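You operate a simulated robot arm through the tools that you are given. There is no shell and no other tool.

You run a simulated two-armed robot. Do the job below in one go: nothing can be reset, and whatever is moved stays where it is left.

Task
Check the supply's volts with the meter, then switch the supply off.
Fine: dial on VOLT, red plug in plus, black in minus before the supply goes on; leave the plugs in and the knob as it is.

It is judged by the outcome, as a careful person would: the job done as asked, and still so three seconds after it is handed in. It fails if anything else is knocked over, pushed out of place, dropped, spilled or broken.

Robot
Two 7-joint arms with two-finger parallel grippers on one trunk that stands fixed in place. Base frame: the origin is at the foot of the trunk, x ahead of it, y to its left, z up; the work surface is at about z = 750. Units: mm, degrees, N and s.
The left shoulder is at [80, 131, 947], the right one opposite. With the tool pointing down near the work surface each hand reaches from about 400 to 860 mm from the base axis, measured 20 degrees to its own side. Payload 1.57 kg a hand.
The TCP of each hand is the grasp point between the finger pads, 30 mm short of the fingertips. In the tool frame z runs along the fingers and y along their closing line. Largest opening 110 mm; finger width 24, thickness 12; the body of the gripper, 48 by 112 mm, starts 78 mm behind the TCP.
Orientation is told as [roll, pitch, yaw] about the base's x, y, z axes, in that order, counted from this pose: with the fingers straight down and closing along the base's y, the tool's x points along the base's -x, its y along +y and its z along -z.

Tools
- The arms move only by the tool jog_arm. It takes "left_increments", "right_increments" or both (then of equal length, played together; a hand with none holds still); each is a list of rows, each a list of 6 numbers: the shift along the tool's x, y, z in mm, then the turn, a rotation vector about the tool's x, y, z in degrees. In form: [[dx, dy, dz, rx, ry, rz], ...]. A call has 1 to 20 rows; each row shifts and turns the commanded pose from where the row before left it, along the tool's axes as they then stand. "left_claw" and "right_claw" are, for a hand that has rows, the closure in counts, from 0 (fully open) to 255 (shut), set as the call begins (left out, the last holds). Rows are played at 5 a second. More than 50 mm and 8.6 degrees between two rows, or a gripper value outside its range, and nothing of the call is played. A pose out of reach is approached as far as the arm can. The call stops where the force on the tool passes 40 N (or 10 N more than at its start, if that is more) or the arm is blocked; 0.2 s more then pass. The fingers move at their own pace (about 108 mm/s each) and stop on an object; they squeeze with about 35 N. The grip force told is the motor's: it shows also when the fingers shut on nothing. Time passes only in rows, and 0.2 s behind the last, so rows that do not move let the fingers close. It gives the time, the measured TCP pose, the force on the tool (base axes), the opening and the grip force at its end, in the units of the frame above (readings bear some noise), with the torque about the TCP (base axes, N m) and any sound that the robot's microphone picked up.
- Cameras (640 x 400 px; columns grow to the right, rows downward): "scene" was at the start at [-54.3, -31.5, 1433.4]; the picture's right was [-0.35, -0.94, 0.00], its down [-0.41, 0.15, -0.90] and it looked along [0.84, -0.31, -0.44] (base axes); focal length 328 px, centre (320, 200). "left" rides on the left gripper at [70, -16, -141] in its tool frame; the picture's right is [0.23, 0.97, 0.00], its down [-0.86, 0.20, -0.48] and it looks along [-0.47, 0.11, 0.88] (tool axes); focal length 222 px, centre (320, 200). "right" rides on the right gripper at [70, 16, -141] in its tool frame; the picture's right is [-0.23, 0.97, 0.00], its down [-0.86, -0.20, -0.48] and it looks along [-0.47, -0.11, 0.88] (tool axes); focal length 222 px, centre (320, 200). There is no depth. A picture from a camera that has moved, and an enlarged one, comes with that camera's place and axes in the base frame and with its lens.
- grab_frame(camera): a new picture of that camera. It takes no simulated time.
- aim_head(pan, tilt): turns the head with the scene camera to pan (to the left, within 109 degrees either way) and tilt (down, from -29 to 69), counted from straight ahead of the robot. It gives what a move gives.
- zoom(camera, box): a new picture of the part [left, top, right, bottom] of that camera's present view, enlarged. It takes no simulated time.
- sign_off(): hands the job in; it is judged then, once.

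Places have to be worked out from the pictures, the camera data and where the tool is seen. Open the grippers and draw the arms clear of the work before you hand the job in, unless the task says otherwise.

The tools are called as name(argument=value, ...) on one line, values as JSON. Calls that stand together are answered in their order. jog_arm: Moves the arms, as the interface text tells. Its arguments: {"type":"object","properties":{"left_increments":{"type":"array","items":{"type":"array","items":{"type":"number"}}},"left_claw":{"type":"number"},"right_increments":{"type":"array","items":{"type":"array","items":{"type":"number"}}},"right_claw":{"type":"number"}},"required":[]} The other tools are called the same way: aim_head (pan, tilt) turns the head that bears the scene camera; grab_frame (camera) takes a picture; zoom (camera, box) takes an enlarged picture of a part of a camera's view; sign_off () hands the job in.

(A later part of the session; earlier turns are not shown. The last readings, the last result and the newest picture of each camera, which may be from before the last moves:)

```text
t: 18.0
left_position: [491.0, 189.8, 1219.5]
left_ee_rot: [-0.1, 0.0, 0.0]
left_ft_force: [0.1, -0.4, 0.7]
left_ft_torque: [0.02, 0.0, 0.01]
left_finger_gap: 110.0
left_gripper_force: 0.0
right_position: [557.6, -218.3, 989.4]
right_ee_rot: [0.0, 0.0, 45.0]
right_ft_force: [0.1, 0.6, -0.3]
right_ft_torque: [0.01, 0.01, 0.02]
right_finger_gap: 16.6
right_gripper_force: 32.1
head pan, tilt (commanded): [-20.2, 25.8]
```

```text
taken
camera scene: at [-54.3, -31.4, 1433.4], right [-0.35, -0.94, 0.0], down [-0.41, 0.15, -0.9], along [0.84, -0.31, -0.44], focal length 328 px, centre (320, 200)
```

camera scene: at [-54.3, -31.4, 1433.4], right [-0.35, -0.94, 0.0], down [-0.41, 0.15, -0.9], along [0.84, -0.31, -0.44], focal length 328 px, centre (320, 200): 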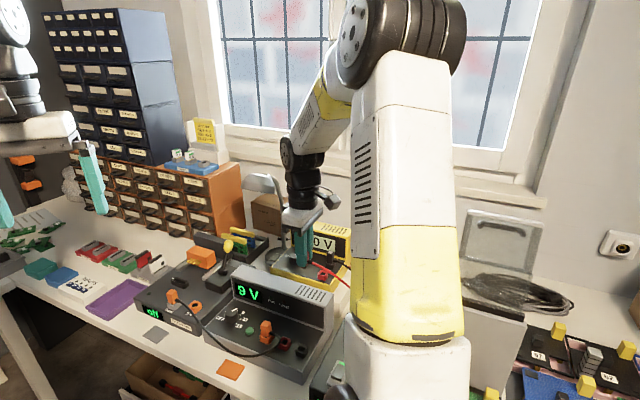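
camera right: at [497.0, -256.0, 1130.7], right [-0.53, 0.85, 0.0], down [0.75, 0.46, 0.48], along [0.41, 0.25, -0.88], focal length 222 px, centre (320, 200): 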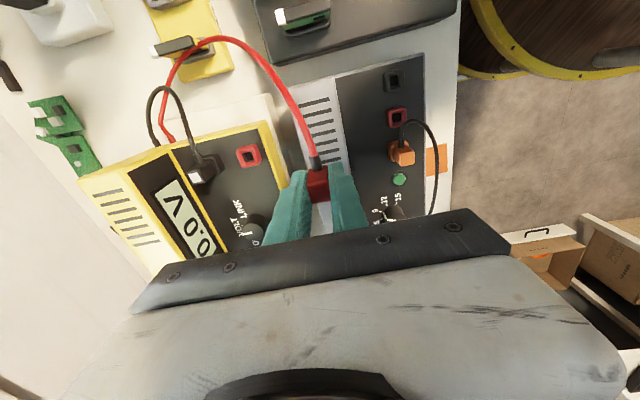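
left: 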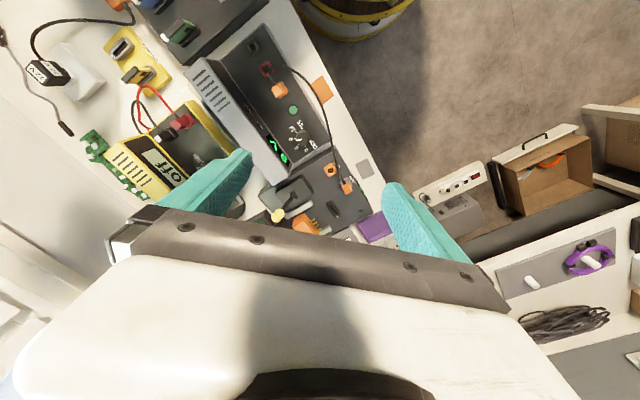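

The lead follows freely. I'll continue 108 mm along tool y to stand above the red socket.

jog_arm(right_increments=[[0, 36, 0, 0, 0, 0], [0, 36, 0, 0, 0, 0], [0, 36, 0, 0, 0, 0], [0, 0, 0, 0, 0, 0], [0, 0, 0, 0, 0, 0]])

grab_frame(camera="right")

grab_frame(camera="scene")

```text
t: 19.2
left_position: [491.3, 189.8, 1220.1]
left_ee_rot: [0.1, 0.1, -0.1]
left_ft_force: [-0.4, 0.0, 0.3]
left_ft_torque: [-0.01, 0.01, 0.07]
left_finger_gap: 109.8
left_gripper_force: 0.1
right_position: [479.3, -141.0, 991.3]
right_ee_rot: [0.0, 0.0, 45.0]
right_ft_force: [0.5, 0.1, 0.2]
right_ft_torque: [0.02, -0.02, 0.01]
right_finger_gap: 16.6
right_gripper_force: 31.6
head pan, tilt (commanded): [-20.2, 25.8]
```

```text
taken
camera right: at [417.4, -177.2, 1131.6], right [-0.53, 0.85, 0.0], down [0.75, 0.46, 0.48], along [0.41, 0.25, -0.88], focal length 222 px, centre (320, 200)
```

right: 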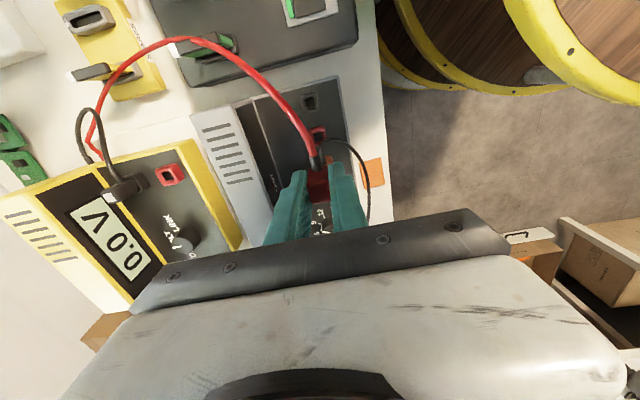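

```text
taken
camera scene: at [-54.3, -31.4, 1433.4], right [-0.35, -0.94, 0.0], down [-0.41, 0.15, -0.9], along [0.84, -0.31, -0.44], focal length 328 px, centre (320, 200)
```

scene: 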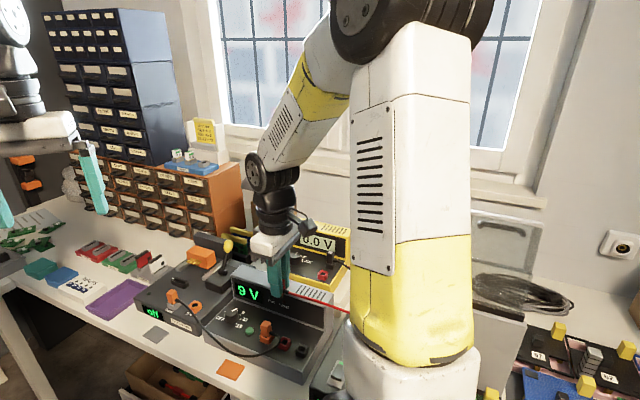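

The scene camera keeps a clear view of the gripper and the sockets. I'll zoom to see the held plug and prong, and the socket beneath.

zoom(camera="scene", box=[240, 230, 330, 360])

zoom(camera="right", box=[260, 80, 380, 220])

```text
3.08 times, centred on (285, 295) of scene
camera zoom: at [-54.3, -31.4, 1433.4], right [-0.35, -0.94, 0.0], down [-0.41, 0.15, -0.9], along [0.84, -0.31, -0.44], focal length 1011 px, centre (428, -92)
```

zoom: 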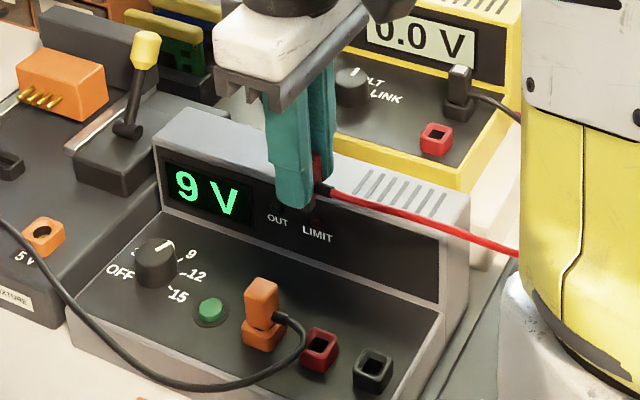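

```text
2.86 times, centred on (320, 150) of right
camera zoom: at [417.4, -177.2, 1131.6], right [-0.53, 0.85, 0.0], down [0.75, 0.46, 0.48], along [0.41, 0.25, -0.88], focal length 635 px, centre (320, 343)
```

zoom: 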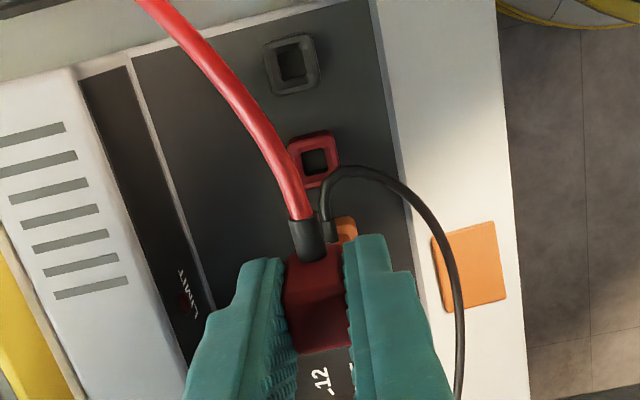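

The camera puts the socket about 2 mm from the tool axis. I'll hold still for a moment to see how far the reported pose settles or wanders.

jog_arm(right_increments=[[0, 0, 0, 0, 0, 0], [0, 0, 0, 0, 0, 0], [0, 0, 0, 0, 0, 0], [0, 0, 0, 0, 0, 0]])

zoom(camera="right", box=[270, 90, 370, 190])

jog_arm(right_increments=[[0, 0, 0, 0, 0, 0], [0, 0, 0, 0, 0, 0]])

zoom(camera="right", box=[270, 90, 370, 190])

```text
t: 20.2
left_position: [492.1, 189.8, 1219.8]
left_ee_rot: [0.0, -0.1, -0.1]
left_ft_force: [0.1, 0.1, 0.7]
left_ft_torque: [-0.02, -0.02, 0.0]
left_finger_gap: 109.9
left_gripper_force: 0.1
right_position: [478.5, -139.6, 991.9]
right_ee_rot: [0.0, 0.1, 45.0]
right_ft_force: [0.3, 0.6, 0.4]
right_ft_torque: [-0.01, 0.0, 0.01]
right_finger_gap: 16.6
right_gripper_force: 31.9
head pan, tilt (commanded): [-20.2, 25.8]
```

```text
4.00 times, centred on (320, 140) of right
camera zoom: at [417.6, -177.3, 1131.6], right [-0.53, 0.85, 0.0], down [0.75, 0.46, 0.48], along [0.41, 0.25, -0.88], focal length 888 px, centre (320, 440)
```

zoom: 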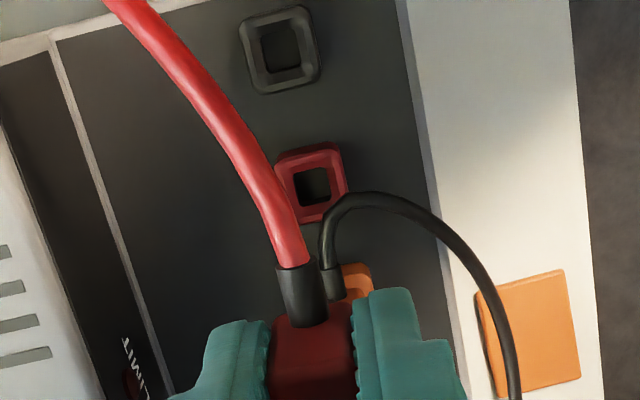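

```text
t: 20.8
left_position: [490.8, 190.6, 1219.3]
left_ee_rot: [-0.1, 0.0, 0.1]
left_ft_force: [-0.2, -0.2, -0.1]
left_ft_torque: [0.0, 0.03, -0.03]
left_finger_gap: 109.8
left_gripper_force: 0.1
right_position: [478.6, -138.8, 990.5]
right_ee_rot: [-0.1, 0.0, 45.0]
right_ft_force: [-0.3, -0.8, -0.5]
right_ft_torque: [-0.01, -0.03, 0.01]
right_finger_gap: 16.4
right_gripper_force: 32.1
head pan, tilt (commanded): [-20.2, 25.8]
```

```text
4.00 times, centred on (320, 140) of right
camera zoom: at [417.6, -177.3, 1131.6], right [-0.53, 0.85, 0.0], down [0.75, 0.46, 0.48], along [0.41, 0.25, -0.88], focal length 888 px, centre (320, 440)
```

zoom: 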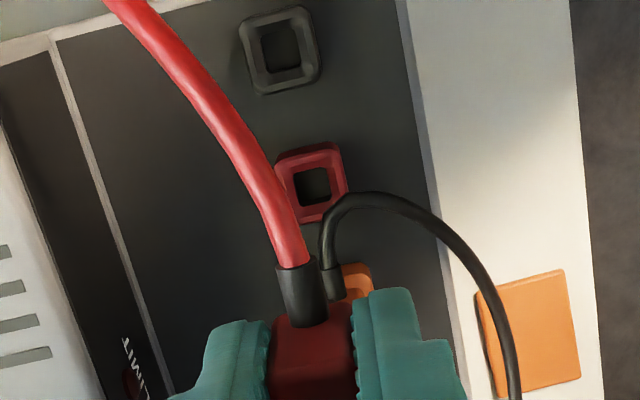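

The reported camera pose is steady, so the position readings are just noisy: the true TCP is (478.4,-139.1,990.6) and the socket is near (480,-142,810). I'll zoom hard on the held plug to check how it sits in the fingers.

zoom(camera="right", box=[290, 150, 350, 220])

zoom(camera="scene", box=[255, 260, 305, 300])

zoom(camera="right", box=[150, 150, 200, 190])

```text
5.71 times, centred on (320, 185) of right
camera zoom: at [417.6, -177.3, 1131.6], right [-0.53, 0.85, 0.0], down [0.75, 0.46, 0.48], along [0.41, 0.25, -0.88], focal length 1269 px, centre (320, 286)
```

zoom: 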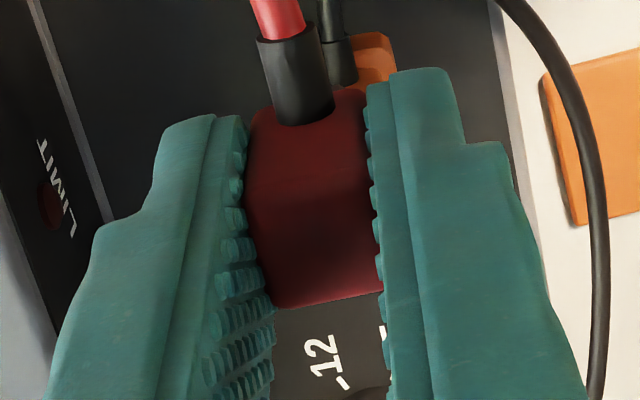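

```text
10.00 times, centred on (280, 280) of scene
camera zoom: at [-54.3, -31.4, 1433.4], right [-0.35, -0.94, 0.0], down [-0.41, 0.15, -0.9], along [0.84, -0.31, -0.44], focal length 3285 px, centre (720, -600)
```

zoom: 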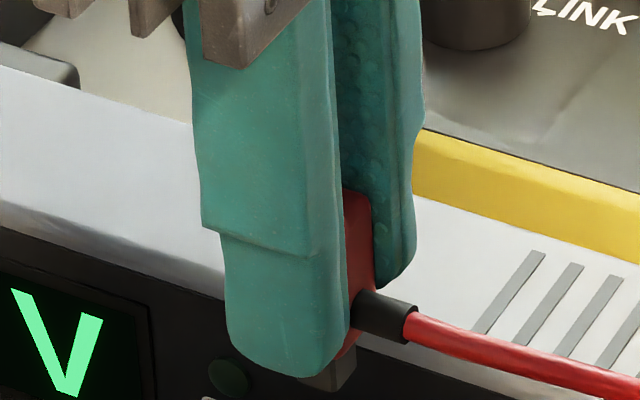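

```text
10.00 times, centred on (175, 170) of right
camera zoom: at [417.6, -177.3, 1131.6], right [-0.53, 0.85, 0.0], down [0.75, 0.46, 0.48], along [0.41, 0.25, -0.88], focal length 2221 px, centre (1770, 500)
```

zoom: 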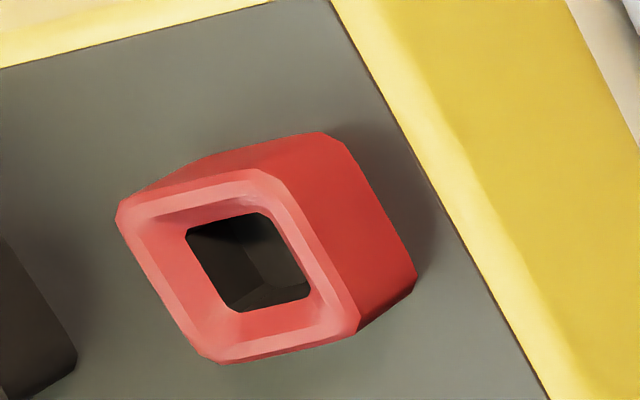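

The prong is about 12 mm wide and the socket rim is widely chamfered, so there's a few mm of tolerance. I'll correct by about (1.1,-3.3) mm and descend to z≈900, then re-measure.

jog_arm(right_increments=[[1.5, -3.1, 0, 0, 0, 0], [0, 0, 30, 0, 0, 0], [0, 0, 30, 0, 0, 0], [0, 0, 30, 0, 0, 0], [0, 0, 0, 0, 0, 0], [0, 0, 0, 0, 0, 0]])

zoom(camera="right", box=[270, 100, 370, 200])

zoom(camera="scene", box=[255, 280, 335, 360])

```text
t: 22.2
left_position: [491.9, 190.8, 1219.6]
left_ee_rot: [0.0, 0.0, 0.0]
left_ft_force: [0.4, 0.1, 0.7]
left_ft_torque: [0.0, 0.01, 0.02]
left_finger_gap: 109.9
left_gripper_force: 0.1
right_position: [480.5, -143.1, 898.4]
right_ee_rot: [0.0, 0.0, 45.0]
right_ft_force: [0.8, 0.6, -0.4]
right_ft_torque: [0.0, 0.01, 0.03]
right_finger_gap: 16.8
right_gripper_force: 31.7
head pan, tilt (commanded): [-20.2, 25.8]
```

```text
4.00 times, centred on (320, 150) of right
camera zoom: at [420.0, -180.8, 1039.1], right [-0.53, 0.85, 0.0], down [0.75, 0.46, 0.48], along [0.41, 0.25, -0.88], focal length 888 px, centre (320, 400)
```

zoom: 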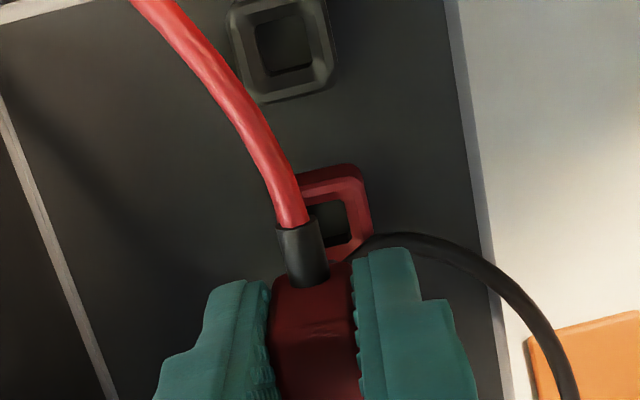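

```text
5.00 times, centred on (295, 320) of scene
camera zoom: at [-54.3, -31.4, 1433.4], right [-0.35, -0.94, 0.0], down [-0.41, 0.15, -0.9], along [0.84, -0.31, -0.44], focal length 1642 px, centre (445, -400)
```

zoom: 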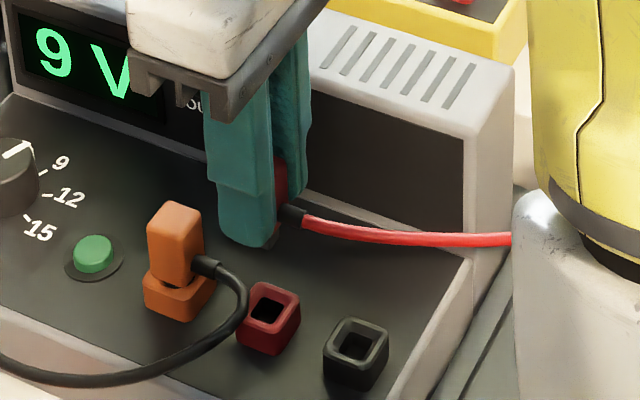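

The TCP is now about 1.8 mm off the best estimate of the socket centre. I'll correct and descend to z≈862, with the prong just above the rim.

jog_arm(right_increments=[[1.2, 1.3, 0, 0, 0, 0], [0, 0, 12, 0, 0, 0], [0, 0, 12, 0, 0, 0], [0, 0, 12, 0, 0, 0], [0, 0, 0, 0, 0, 0], [0, 0, 0, 0, 0, 0]])

zoom(camera="right", box=[270, 100, 370, 200])

zoom(camera="scene", box=[265, 290, 325, 350])

```text
t: 23.6
left_position: [489.6, 189.8, 1219.2]
left_ee_rot: [0.0, 0.0, 0.0]
left_ft_force: [-0.3, 0.4, -0.7]
left_ft_torque: [-0.01, 0.01, -0.02]
left_finger_gap: 110.0
left_gripper_force: 0.1
right_position: [480.0, -145.5, 865.6]
right_ee_rot: [-0.1, 0.0, 44.9]
right_ft_force: [0.1, -0.4, 0.6]
right_ft_torque: [0.0, 0.01, 0.01]
right_finger_gap: 16.4
right_gripper_force: 32.0
head pan, tilt (commanded): [-20.2, 25.8]
```

```text
4.00 times, centred on (320, 150) of right
camera zoom: at [418.6, -182.6, 1005.5], right [-0.53, 0.85, 0.0], down [0.75, 0.46, 0.48], along [0.41, 0.25, -0.88], focal length 888 px, centre (320, 400)
```

zoom: 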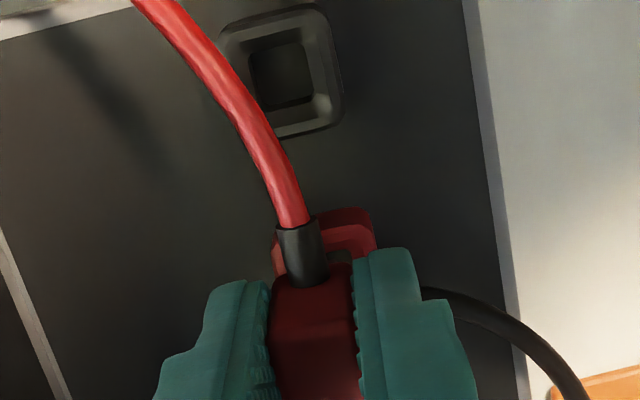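

```text
6.67 times, centred on (295, 320) of scene
camera zoom: at [-54.3, -31.4, 1433.4], right [-0.35, -0.94, 0.0], down [-0.41, 0.15, -0.9], along [0.84, -0.31, -0.44], focal length 2190 px, centre (487, -600)
```

zoom: 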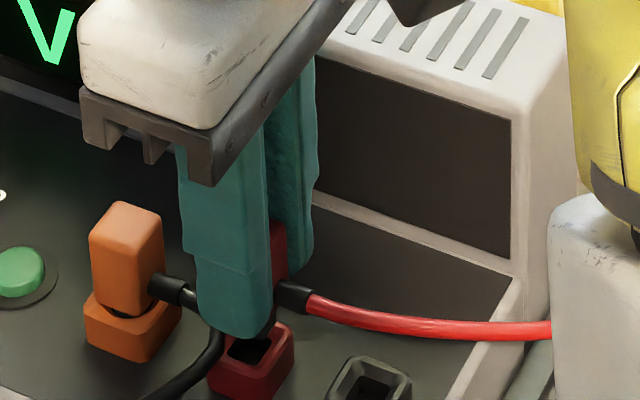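

The arm drifted about 2 mm on that move. I'll correct at this height only and look again before descending.

jog_arm(right_increments=[[-0.3, 2.0, 0, 0, 0, 0], [0, 0, 0, 0, 0, 0], [0, 0, 0, 0, 0, 0]])

zoom(camera="right", box=[270, 110, 370, 210])

zoom(camera="scene", box=[265, 290, 325, 350])

```text
t: 24.4
left_position: [492.1, 191.6, 1220.2]
left_ee_rot: [0.0, 0.0, 0.0]
left_ft_force: [0.8, 1.0, 0.0]
left_ft_torque: [0.01, 0.01, -0.05]
left_finger_gap: 110.4
left_gripper_force: 0.1
right_position: [478.8, -143.8, 865.2]
right_ee_rot: [0.0, 0.1, 45.0]
right_ft_force: [-0.1, 0.2, -0.3]
right_ft_torque: [0.05, -0.03, 0.0]
right_finger_gap: 16.6
right_gripper_force: 32.3
head pan, tilt (commanded): [-20.2, 25.8]
```

```text
4.00 times, centred on (320, 160) of right
camera zoom: at [417.7, -180.9, 1005.9], right [-0.53, 0.85, 0.0], down [0.75, 0.46, 0.48], along [0.41, 0.25, -0.88], focal length 888 px, centre (320, 360)
```

zoom: 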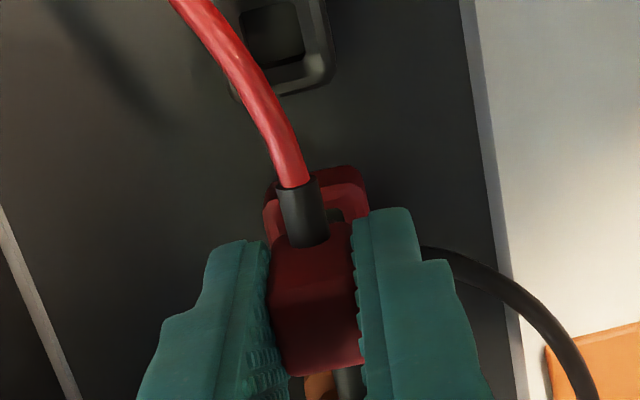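

```text
6.67 times, centred on (295, 320) of scene
camera zoom: at [-54.3, -31.4, 1433.4], right [-0.35, -0.94, 0.0], down [-0.41, 0.15, -0.9], along [0.84, -0.31, -0.44], focal length 2190 px, centre (487, -600)
```

zoom: 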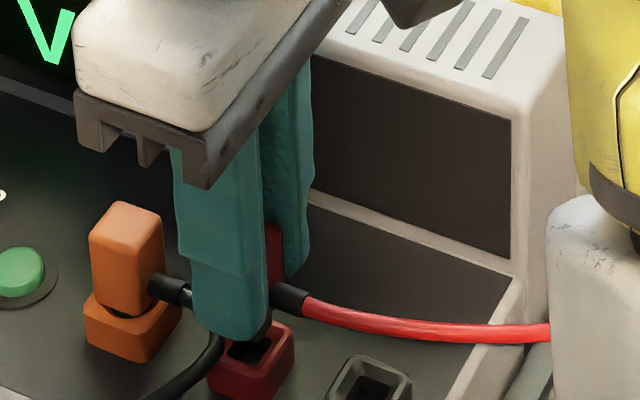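

The TCP is now at (478.5,-142.7,864.9). I'll zoom tighter to see the prong over the hole from both cameras.

zoom(camera="right", box=[300, 140, 340, 180])

zoom(camera="scene", box=[280, 325, 310, 355])

```text
10.00 times, centred on (320, 160) of right
camera zoom: at [417.7, -180.9, 1005.9], right [-0.53, 0.85, 0.0], down [0.75, 0.46, 0.48], along [0.41, 0.25, -0.88], focal length 2221 px, centre (320, 600)
```

zoom: 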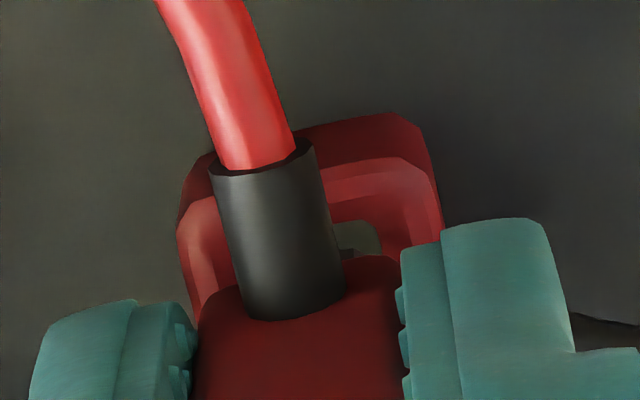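

```text
13.33 times, centred on (295, 340) of scene
camera zoom: at [-54.3, -31.4, 1433.4], right [-0.35, -0.94, 0.0], down [-0.41, 0.15, -0.9], along [0.84, -0.31, -0.44], focal length 4380 px, centre (653, -1667)
```

zoom: 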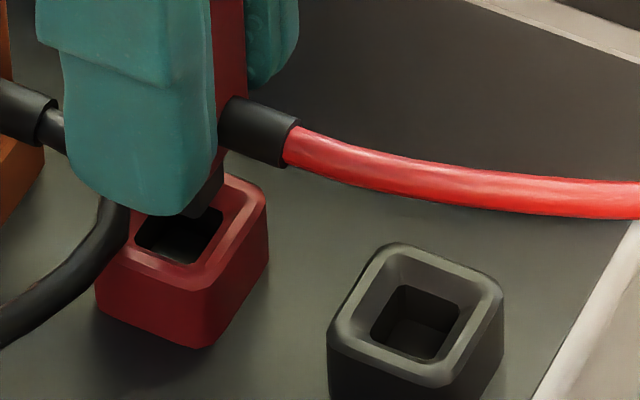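

The scene zoom shows the prong just above the rim but about 2 mm toward the black socket's side of the hole, and the wrist view agrees. I'll shift 2.1 mm along −tool x at this height and check.

jog_arm(right_increments=[[-2.1, 0.2, 0, 0, 0, 0], [0, 0, 0, 0, 0, 0], [0, 0, 0, 0, 0, 0]])

zoom(camera="right", box=[300, 140, 340, 180])

zoom(camera="scene", box=[280, 325, 310, 355])

```text
t: 25.2
left_position: [491.3, 191.0, 1219.1]
left_ee_rot: [0.0, 0.0, -0.1]
left_ft_force: [0.3, -0.4, 0.2]
left_ft_torque: [0.02, -0.02, -0.03]
left_finger_gap: 109.7
left_gripper_force: 0.1
right_position: [479.9, -143.1, 865.3]
right_ee_rot: [0.0, 0.0, 45.0]
right_ft_force: [-0.1, -0.2, -0.1]
right_ft_torque: [0.0, 0.0, -0.01]
right_finger_gap: 16.5
right_gripper_force: 32.2
head pan, tilt (commanded): [-20.2, 25.8]
```

```text
10.00 times, centred on (320, 160) of right
camera zoom: at [418.7, -179.8, 1005.8], right [-0.53, 0.85, 0.0], down [0.75, 0.46, 0.48], along [0.41, 0.25, -0.88], focal length 2221 px, centre (320, 600)
```

zoom: 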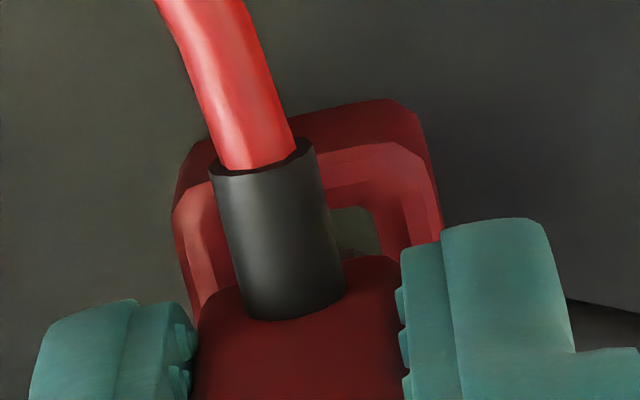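

```text
13.33 times, centred on (295, 340) of scene
camera zoom: at [-54.3, -31.4, 1433.4], right [-0.35, -0.94, 0.0], down [-0.41, 0.15, -0.9], along [0.84, -0.31, -0.44], focal length 4380 px, centre (653, -1667)
```

zoom: 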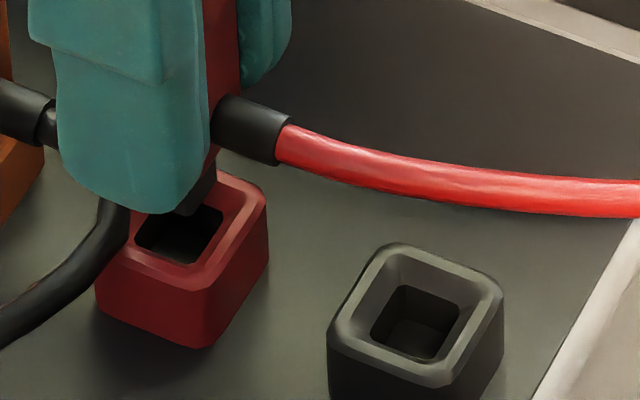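

The prong now looks centred over the hole to within about 1 mm. I'll lower gently in 3 mm steps and watch force.

jog_arm(right_increments=[[0, 0, 3, 0, 0, 0], [0, 0, 3, 0, 0, 0], [0, 0, 3, 0, 0, 0], [0, 0, 0, 0, 0, 0]])

zoom(camera="right", box=[300, 145, 340, 185])

zoom(camera="scene", box=[280, 325, 310, 355])

```text
t: 26.2
left_position: [491.9, 190.8, 1219.7]
left_ee_rot: [0.0, 0.0, -0.1]
left_ft_force: [0.2, 0.6, 0.6]
left_ft_torque: [0.0, 0.02, 0.0]
left_finger_gap: 110.0
left_gripper_force: 0.1
right_position: [478.4, -143.9, 855.6]
right_ee_rot: [0.0, 0.0, 45.0]
right_ft_force: [0.2, -0.4, -0.7]
right_ft_torque: [-0.01, 0.03, -0.02]
right_finger_gap: 16.4
right_gripper_force: 31.9
head pan, tilt (commanded): [-20.2, 25.8]
```

```text
10.00 times, centred on (320, 165) of right
camera zoom: at [418.4, -180.1, 997.2], right [-0.53, 0.85, 0.0], down [0.75, 0.46, 0.48], along [0.41, 0.25, -0.88], focal length 2221 px, centre (320, 550)
```

zoom: 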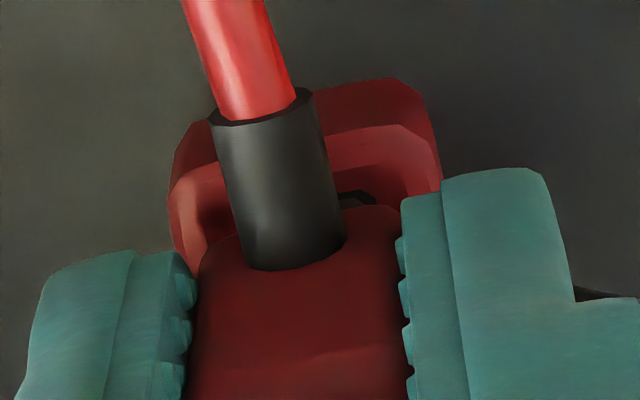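

```text
13.33 times, centred on (295, 340) of scene
camera zoom: at [-54.3, -31.4, 1433.4], right [-0.35, -0.94, 0.0], down [-0.41, 0.15, -0.9], along [0.84, -0.31, -0.44], focal length 4380 px, centre (653, -1667)
```

zoom: 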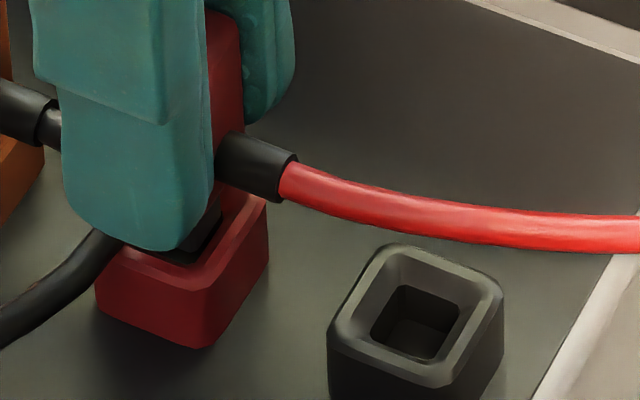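

No contact force yet and the prong is entering the hole. I'll continue down in 3 mm steps.

jog_arm(right_increments=[[0, 0, 3, 0, 0, 0], [0, 0, 3, 0, 0, 0], [0, 0, 0, 0, 0, 0]])

zoom(camera="scene", box=[280, 325, 310, 355])

```text
t: 27.0
left_position: [491.8, 190.5, 1218.6]
left_ee_rot: [0.0, 0.0, 0.0]
left_ft_force: [-0.7, 0.1, 0.0]
left_ft_torque: [-0.01, 0.02, 0.05]
left_finger_gap: 109.9
left_gripper_force: 0.1
right_position: [478.8, -142.7, 849.6]
right_ee_rot: [0.0, 0.0, 44.9]
right_ft_force: [2.2, 1.5, 0.5]
right_ft_torque: [0.02, -0.06, 0.0]
right_finger_gap: 16.4
right_gripper_force: 31.8
head pan, tilt (commanded): [-20.2, 25.8]
```

```text
13.33 times, centred on (295, 340) of scene
camera zoom: at [-54.2, -31.3, 1433.4], right [-0.35, -0.94, 0.0], down [-0.41, 0.15, -0.9], along [0.84, -0.31, -0.44], focal length 4380 px, centre (653, -1667)
```

zoom: 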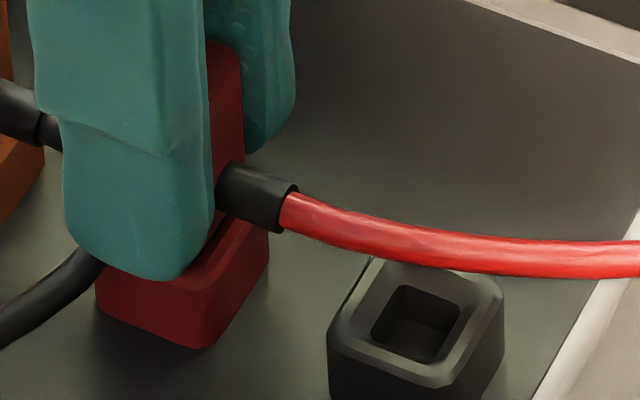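

A small sideways force of about 2.7 N shows the prong is now guided by the hole. I'll keep pressing down in 2–3 mm steps toward z≈840.

jog_arm(right_increments=[[-0.5, 0, 3, 0, 0, 0], [0, 0, 3, 0, 0, 0], [0, 0, 0, 0, 0, 0]])

zoom(camera="scene", box=[280, 325, 310, 355])

```text
t: 27.8
left_position: [490.4, 190.2, 1219.1]
left_ee_rot: [0.1, 0.0, 0.0]
left_ft_force: [-0.1, 0.0, 0.3]
left_ft_torque: [0.03, 0.0, 0.01]
left_finger_gap: 110.0
left_gripper_force: 0.0
right_position: [479.3, -142.1, 844.8]
right_ee_rot: [0.0, -0.3, 45.0]
right_ft_force: [-2.1, 0.1, 26.6]
right_ft_torque: [0.09, 0.06, 0.04]
right_finger_gap: 16.6
right_gripper_force: 31.8
head pan, tilt (commanded): [-20.2, 25.8]
```

```text
13.33 times, centred on (295, 340) of scene
camera zoom: at [-55.0, -31.2, 1433.4], right [-0.35, -0.94, 0.0], down [-0.41, 0.15, -0.9], along [0.84, -0.31, -0.43], focal length 4380 px, centre (653, -1667)
```

zoom: 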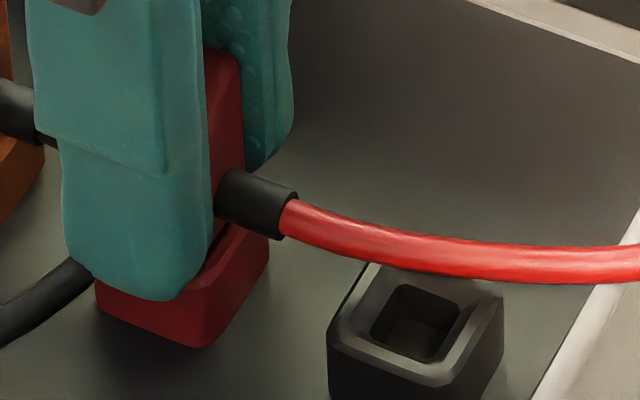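

The force rose to 26.6 N at z≈845, so either the plug is seating or a fingertip is on the rim. I'll look closely from several angles before pressing further.

zoom(camera="scene", box=[255, 310, 305, 355])

zoom(camera="right", box=[295, 145, 345, 205])

grab_frame(camera="left")

```text
8.89 times, centred on (280, 332) of scene
camera zoom: at [-55.0, -31.2, 1433.4], right [-0.35, -0.94, 0.0], down [-0.41, 0.15, -0.9], along [0.84, -0.31, -0.43], focal length 2920 px, centre (676, -978)
```

zoom: 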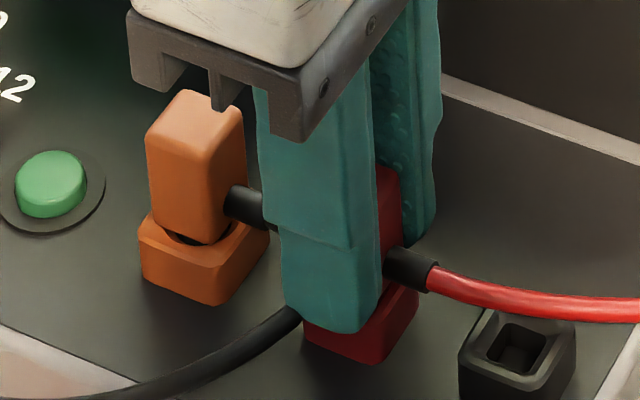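

```text
6.67 times, centred on (320, 175) of right
camera zoom: at [418.3, -179.5, 985.0], right [-0.53, 0.85, 0.0], down [0.74, 0.46, 0.48], along [0.41, 0.25, -0.88], focal length 1481 px, centre (320, 367)
```

zoom: 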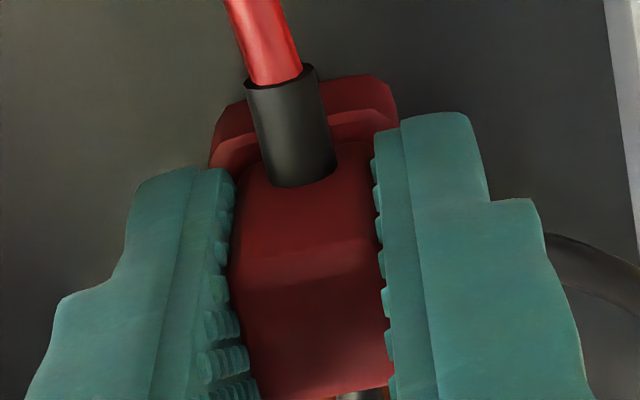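

```text
taken
camera left: at [420.4, 174.7, 1360.1], right [-0.23, 0.97, 0.0], down [0.85, 0.2, 0.48], along [0.47, 0.11, -0.88], focal length 222 px, centre (320, 200)
```

left: 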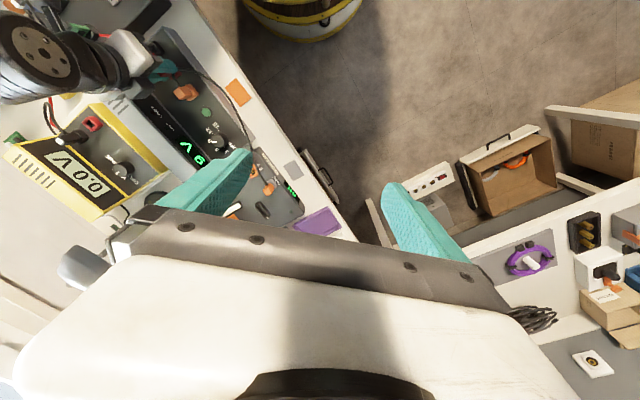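

Working back from the meter, a seated plug puts the TCP about 47.7 mm above the panel. The supply panel is at z≈799, so seated is about 846.7, and I'm at about 844 with a firm push: the red plug is fully in. I'll open the fingers and rise.

jog_arm(right_increments=[[0, 0, 0, 0, 0, 0], [0, 0, 0, 0, 0, 0], [0, 0, -5, 0, 0, 0], [0, 0, -20, 0, 0, 0], [0, 0, -30, 0, 0, 0], [0, 0, -30, 0, 0, 0], [0, 0, 0, 0, 0, 0]], right_claw=172)

grab_frame(camera="right")

zoom(camera="scene", box=[250, 300, 330, 360])

```text
t: 29.4
left_position: [491.9, 190.5, 1219.5]
left_ee_rot: [0.0, -0.1, -0.1]
left_ft_force: [0.2, 1.0, -0.7]
left_ft_torque: [-0.02, 0.0, 0.0]
left_finger_gap: 110.0
left_gripper_force: 0.1
right_position: [478.1, -140.9, 928.0]
right_ee_rot: [0.0, 0.0, 45.0]
right_ft_force: [1.1, 0.1, 0.6]
right_ft_torque: [0.0, 0.0, -0.01]
right_finger_gap: 35.8
right_gripper_force: 0.2
head pan, tilt (commanded): [-20.2, 25.8]
```

```text
taken
camera right: at [418.4, -178.7, 1069.6], right [-0.53, 0.85, 0.0], down [0.75, 0.46, 0.48], along [0.41, 0.25, -0.88], focal length 222 px, centre (320, 200)
```

right: 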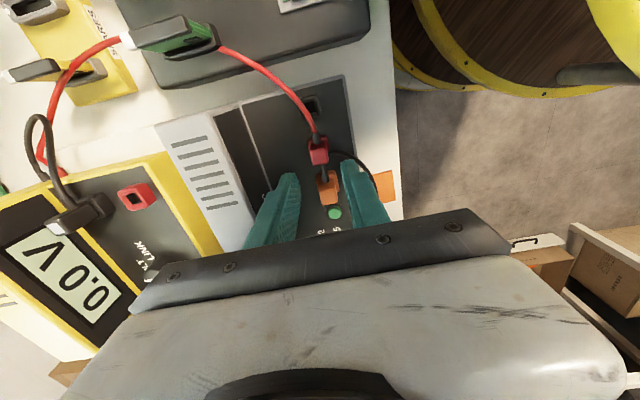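

```text
6.67 times, centred on (290, 330) of scene
camera zoom: at [-54.3, -31.4, 1433.4], right [-0.35, -0.94, 0.0], down [-0.41, 0.15, -0.9], along [0.84, -0.31, -0.44], focal length 2190 px, centre (520, -667)
```

zoom: 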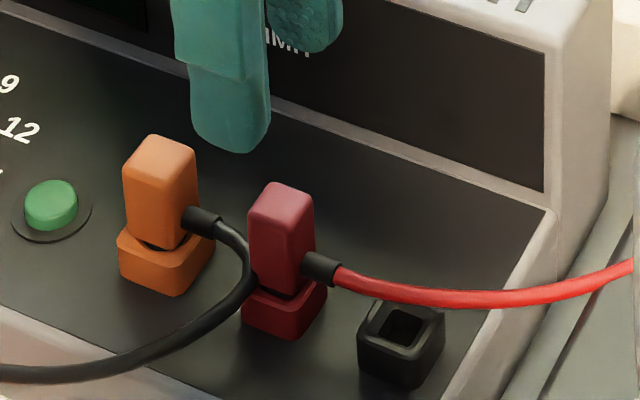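

The red plug sits exactly like its orange neighbour, fully home. Next I'll rise, travel back above the black plug near (653,-322), and re-measure it.

jog_arm(right_increments=[[0, 0, -30, 0, 0, 0], [0, 0, -30, 0, 0, 0], [0.9, -41.9, 0, 0, 0, 0], [0.9, -41.9, 0, 0, 0, 0], [0.9, -41.9, 0, 0, 0, 0], [0.9, -41.9, 0, 0, 0, 0], [0.9, -41.9, 0, 0, 0, 0], [0.9, -41.9, 0, 0, 0, 0], [0, 0, 0, 0, 0, 0], [0, 0, 0, 0, 0, 0]])

grab_frame(camera="right")

zoom(camera="right", box=[270, 100, 370, 200])

```text
t: 31.6
left_position: [491.5, 190.3, 1218.8]
left_ee_rot: [0.0, -0.1, -0.1]
left_ft_force: [-0.1, 0.2, 0.1]
left_ft_torque: [-0.01, -0.04, -0.01]
left_finger_gap: 110.2
left_gripper_force: 0.1
right_position: [653.7, -323.7, 990.8]
right_ee_rot: [0.0, 0.0, 45.0]
right_ft_force: [-0.1, -0.8, -0.1]
right_ft_torque: [-0.01, 0.04, -0.01]
right_finger_gap: 35.5
right_gripper_force: 0.0
head pan, tilt (commanded): [-20.2, 25.8]
```

```text
taken
camera right: at [592.8, -360.8, 1131.3], right [-0.53, 0.85, 0.0], down [0.75, 0.46, 0.48], along [0.41, 0.25, -0.88], focal length 222 px, centre (320, 200)
```

right: 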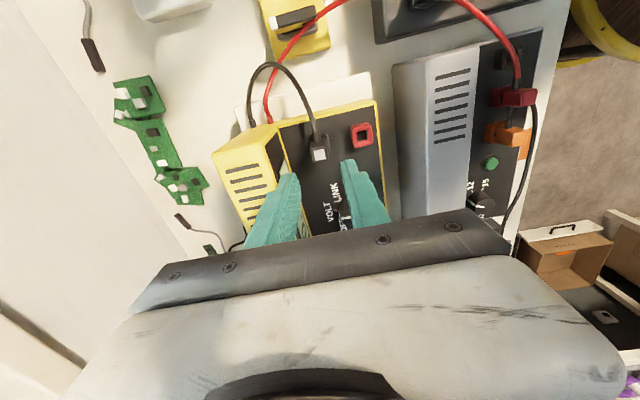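

```text
4.00 times, centred on (320, 150) of right
camera zoom: at [592.8, -360.8, 1131.3], right [-0.53, 0.85, 0.0], down [0.75, 0.46, 0.48], along [0.41, 0.25, -0.88], focal length 888 px, centre (320, 400)
```

zoom: 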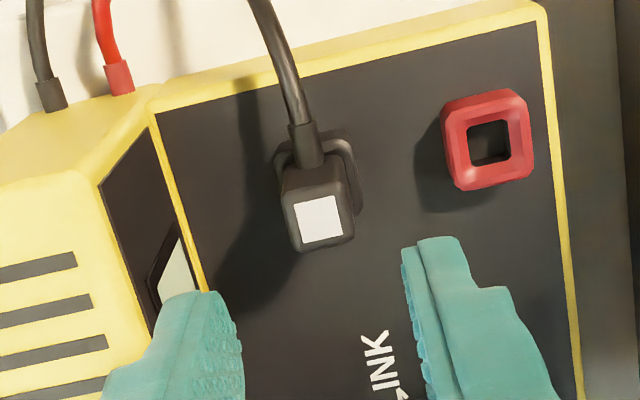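

The black plug lies about 1 mm from the tool axis, and the meter's red socket checks out near (616,-288). I'll nudge and descend in two stages around the black plug.

jog_arm(right_increments=[[0.7, -0.5, 0, 0, 0, 0], [0, 0, 25, 0, 0, 0], [0, 0, 25, 0, 0, 0], [0, 0, 0, 0, 0, 0], [0, 0, 0, 0, 0, 0]])

zoom(camera="right", box=[260, 100, 380, 220])

```text
t: 32.8
left_position: [492.5, 190.5, 1219.2]
left_ee_rot: [0.0, -0.1, 0.0]
left_ft_force: [0.4, 0.1, 0.1]
left_ft_torque: [0.0, -0.01, -0.02]
left_finger_gap: 110.3
left_gripper_force: 0.0
right_position: [652.4, -324.5, 940.8]
right_ee_rot: [0.0, 0.0, 45.0]
right_ft_force: [-0.2, -0.1, -0.3]
right_ft_torque: [0.01, -0.02, 0.0]
right_finger_gap: 36.2
right_gripper_force: 0.1
head pan, tilt (commanded): [-20.2, 25.8]
```

```text
3.33 times, centred on (320, 160) of right
camera zoom: at [592.5, -361.8, 1081.3], right [-0.53, 0.85, 0.0], down [0.75, 0.46, 0.48], along [0.41, 0.25, -0.88], focal length 740 px, centre (320, 333)
```

zoom: 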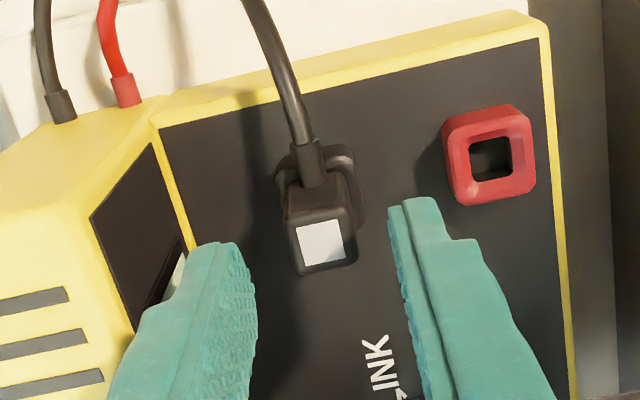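

The TCP now coincides with the plug's centre to within half a millimetre. I'll descend to z≈901 and close.

jog_arm(right_increments=[[0, 0, 20, 0, 0, 0], [0, 0, 19, 0, 0, 0], [0, 0, 0, 0, 0, 0], [0, 0, 0, 0, 0, 0]])

zoom(camera="right", box=[240, 110, 400, 230])

zoom(camera="scene", box=[260, 180, 380, 300])

```text
t: 33.8
left_position: [491.8, 190.9, 1219.5]
left_ee_rot: [0.1, -0.1, 0.0]
left_ft_force: [0.0, 1.3, -0.1]
left_ft_torque: [0.0, -0.02, 0.01]
left_finger_gap: 110.0
left_gripper_force: 0.1
right_position: [655.3, -325.6, 901.2]
right_ee_rot: [0.0, 0.0, 45.0]
right_ft_force: [-0.2, 0.2, 0.0]
right_ft_torque: [0.01, -0.02, -0.01]
right_finger_gap: 35.7
right_gripper_force: 0.1
head pan, tilt (commanded): [-20.2, 25.8]
```

```text
3.33 times, centred on (320, 170) of right
camera zoom: at [595.2, -362.9, 1042.6], right [-0.53, 0.85, 0.0], down [0.75, 0.46, 0.48], along [0.41, 0.25, -0.88], focal length 740 px, centre (320, 300)
```

zoom: 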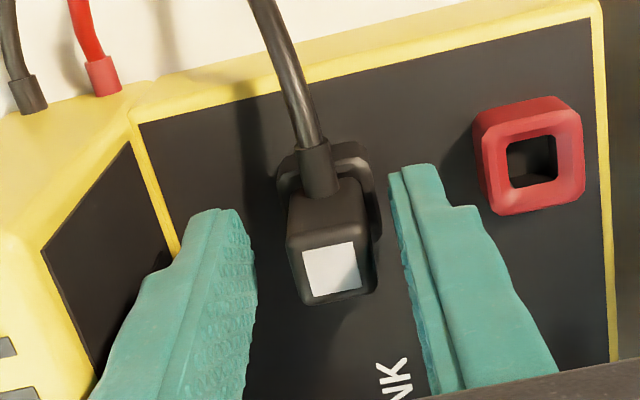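

```text
3.33 times, centred on (320, 240) of scene
camera zoom: at [-54.3, -31.4, 1433.4], right [-0.35, -0.94, 0.0], down [-0.41, 0.15, -0.9], along [0.84, -0.31, -0.44], focal length 1095 px, centre (320, 67)
```

zoom: 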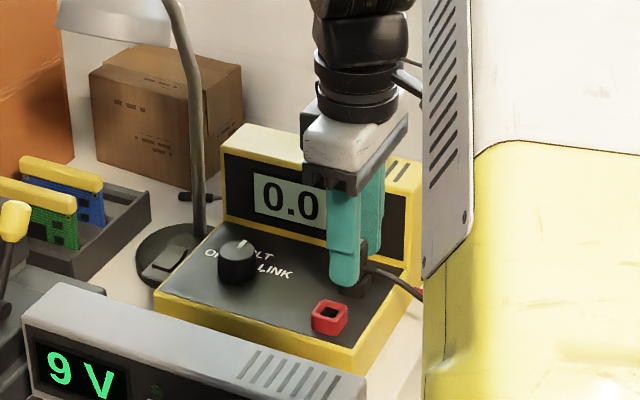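

The descent drifted about 2.6 mm along tool y. I'll correct that, then close on the plug.

jog_arm(right_increments=[[0.8, 2.5, 0, 0, 0, 0], [0, 0, 0, 0, 0, 0], [0, 0, 0, 0, 0, 0]])

zoom(camera="right", box=[240, 110, 400, 230])

```text
t: 34.6
left_position: [492.5, 190.1, 1219.1]
left_ee_rot: [-0.1, 0.0, -0.1]
left_ft_force: [-0.9, -0.1, 0.0]
left_ft_torque: [0.01, -0.01, 0.02]
left_finger_gap: 110.1
left_gripper_force: 0.0
right_position: [652.6, -323.2, 901.3]
right_ee_rot: [0.0, 0.0, 45.0]
right_ft_force: [0.5, 0.0, -0.5]
right_ft_torque: [0.0, -0.02, -0.01]
right_finger_gap: 36.0
right_gripper_force: 0.0
head pan, tilt (commanded): [-20.2, 25.8]
```

```text
3.33 times, centred on (320, 170) of right
camera zoom: at [591.5, -361.4, 1041.7], right [-0.53, 0.85, 0.0], down [0.75, 0.46, 0.48], along [0.41, 0.25, -0.88], focal length 740 px, centre (320, 300)
```

zoom: 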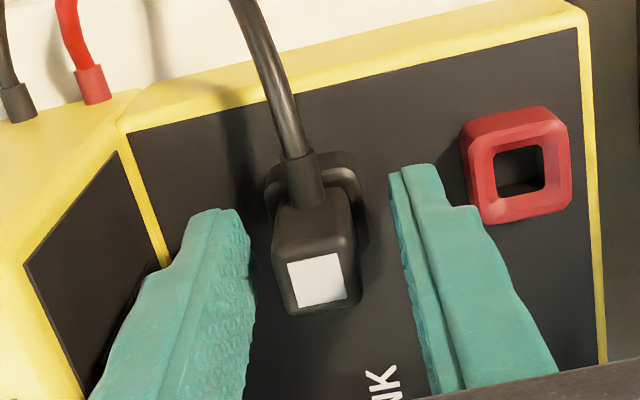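

The plug is centred between the pads. I'll close the fingers on it.

jog_arm(right_increments=[[0, 0, 0, 0, 0, 0], [0, 0, 0, 0, 0, 0], [0, 0, 0, 0, 0, 0], [0, 0, 0, 0, 0, 0]], right_claw=255)

zoom(camera="right", box=[290, 150, 350, 220])

```text
t: 35.6
left_position: [492.5, 190.2, 1219.0]
left_ee_rot: [-0.1, -0.1, -0.1]
left_ft_force: [-0.1, 0.0, -0.2]
left_ft_torque: [-0.03, -0.01, 0.0]
left_finger_gap: 110.1
left_gripper_force: 0.1
right_position: [653.8, -324.1, 900.9]
right_ee_rot: [-0.1, 0.0, 45.0]
right_ft_force: [5.5, -5.0, -0.5]
right_ft_torque: [-0.05, -0.1, -0.03]
right_finger_gap: 16.6
right_gripper_force: 31.9
head pan, tilt (commanded): [-20.2, 25.8]
```

```text
5.71 times, centred on (320, 185) of right
camera zoom: at [591.9, -361.8, 1041.7], right [-0.53, 0.85, 0.0], down [0.75, 0.46, 0.48], along [0.41, 0.25, -0.88], focal length 1269 px, centre (320, 286)
```

zoom: 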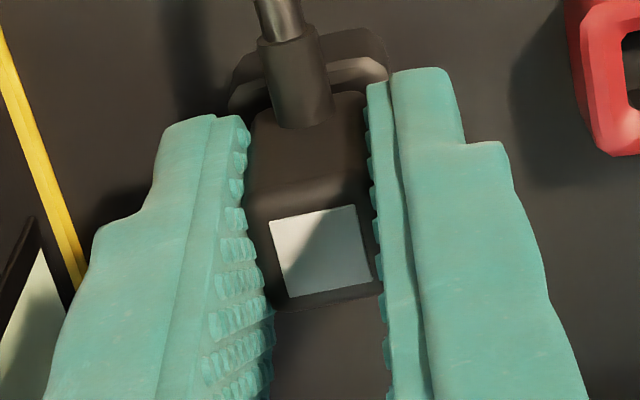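

The black plug is gripped with a 16.6 mm gap. I'll pull it straight up and clear.

jog_arm(right_increments=[[0, 0, -5, 0, 0, 0], [0, 0, -8, 0, 0, 0], [0, 0, -12, 0, 0, 0], [0, 0, -25, 0, 0, 0], [0, 0, -40, 0, 0, 0], [0, 0, 0, 0, 0, 0]])

grab_frame(camera="right")

zoom(camera="scene", box=[230, 170, 390, 290])

```text
t: 37.0
left_position: [492.0, 190.3, 1220.5]
left_ee_rot: [0.1, -0.1, 0.0]
left_ft_force: [0.1, 0.2, -1.1]
left_ft_torque: [-0.05, -0.01, -0.02]
left_finger_gap: 109.9
left_gripper_force: 0.1
right_position: [652.3, -322.1, 992.8]
right_ee_rot: [0.0, 0.0, 45.1]
right_ft_force: [-0.2, 0.2, 0.1]
right_ft_torque: [-0.04, -0.01, 0.0]
right_finger_gap: 16.4
right_gripper_force: 31.7
head pan, tilt (commanded): [-20.2, 25.8]
```

```text
taken
camera right: at [590.9, -360.5, 1132.5], right [-0.53, 0.85, 0.0], down [0.75, 0.46, 0.48], along [0.41, 0.25, -0.88], focal length 222 px, centre (320, 200)
```

right: 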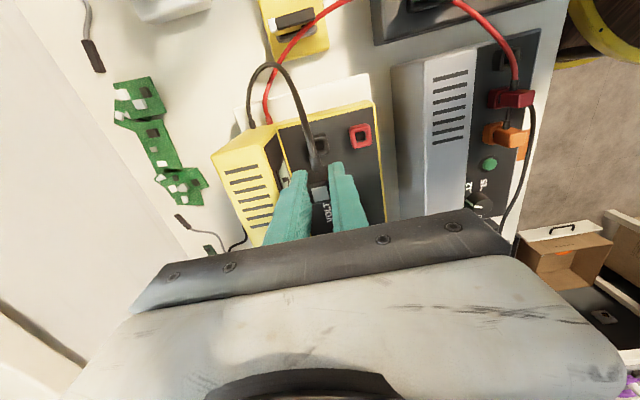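

```text
3.33 times, centred on (310, 230) of scene
camera zoom: at [-54.3, -31.4, 1433.4], right [-0.35, -0.94, 0.0], down [-0.41, 0.15, -0.9], along [0.84, -0.31, -0.44], focal length 1095 px, centre (353, 100)
```

zoom: 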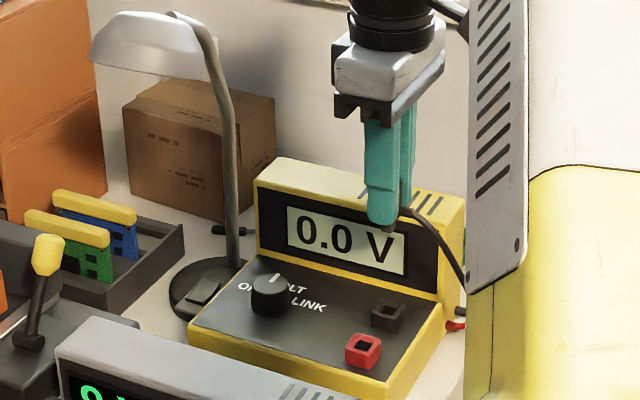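

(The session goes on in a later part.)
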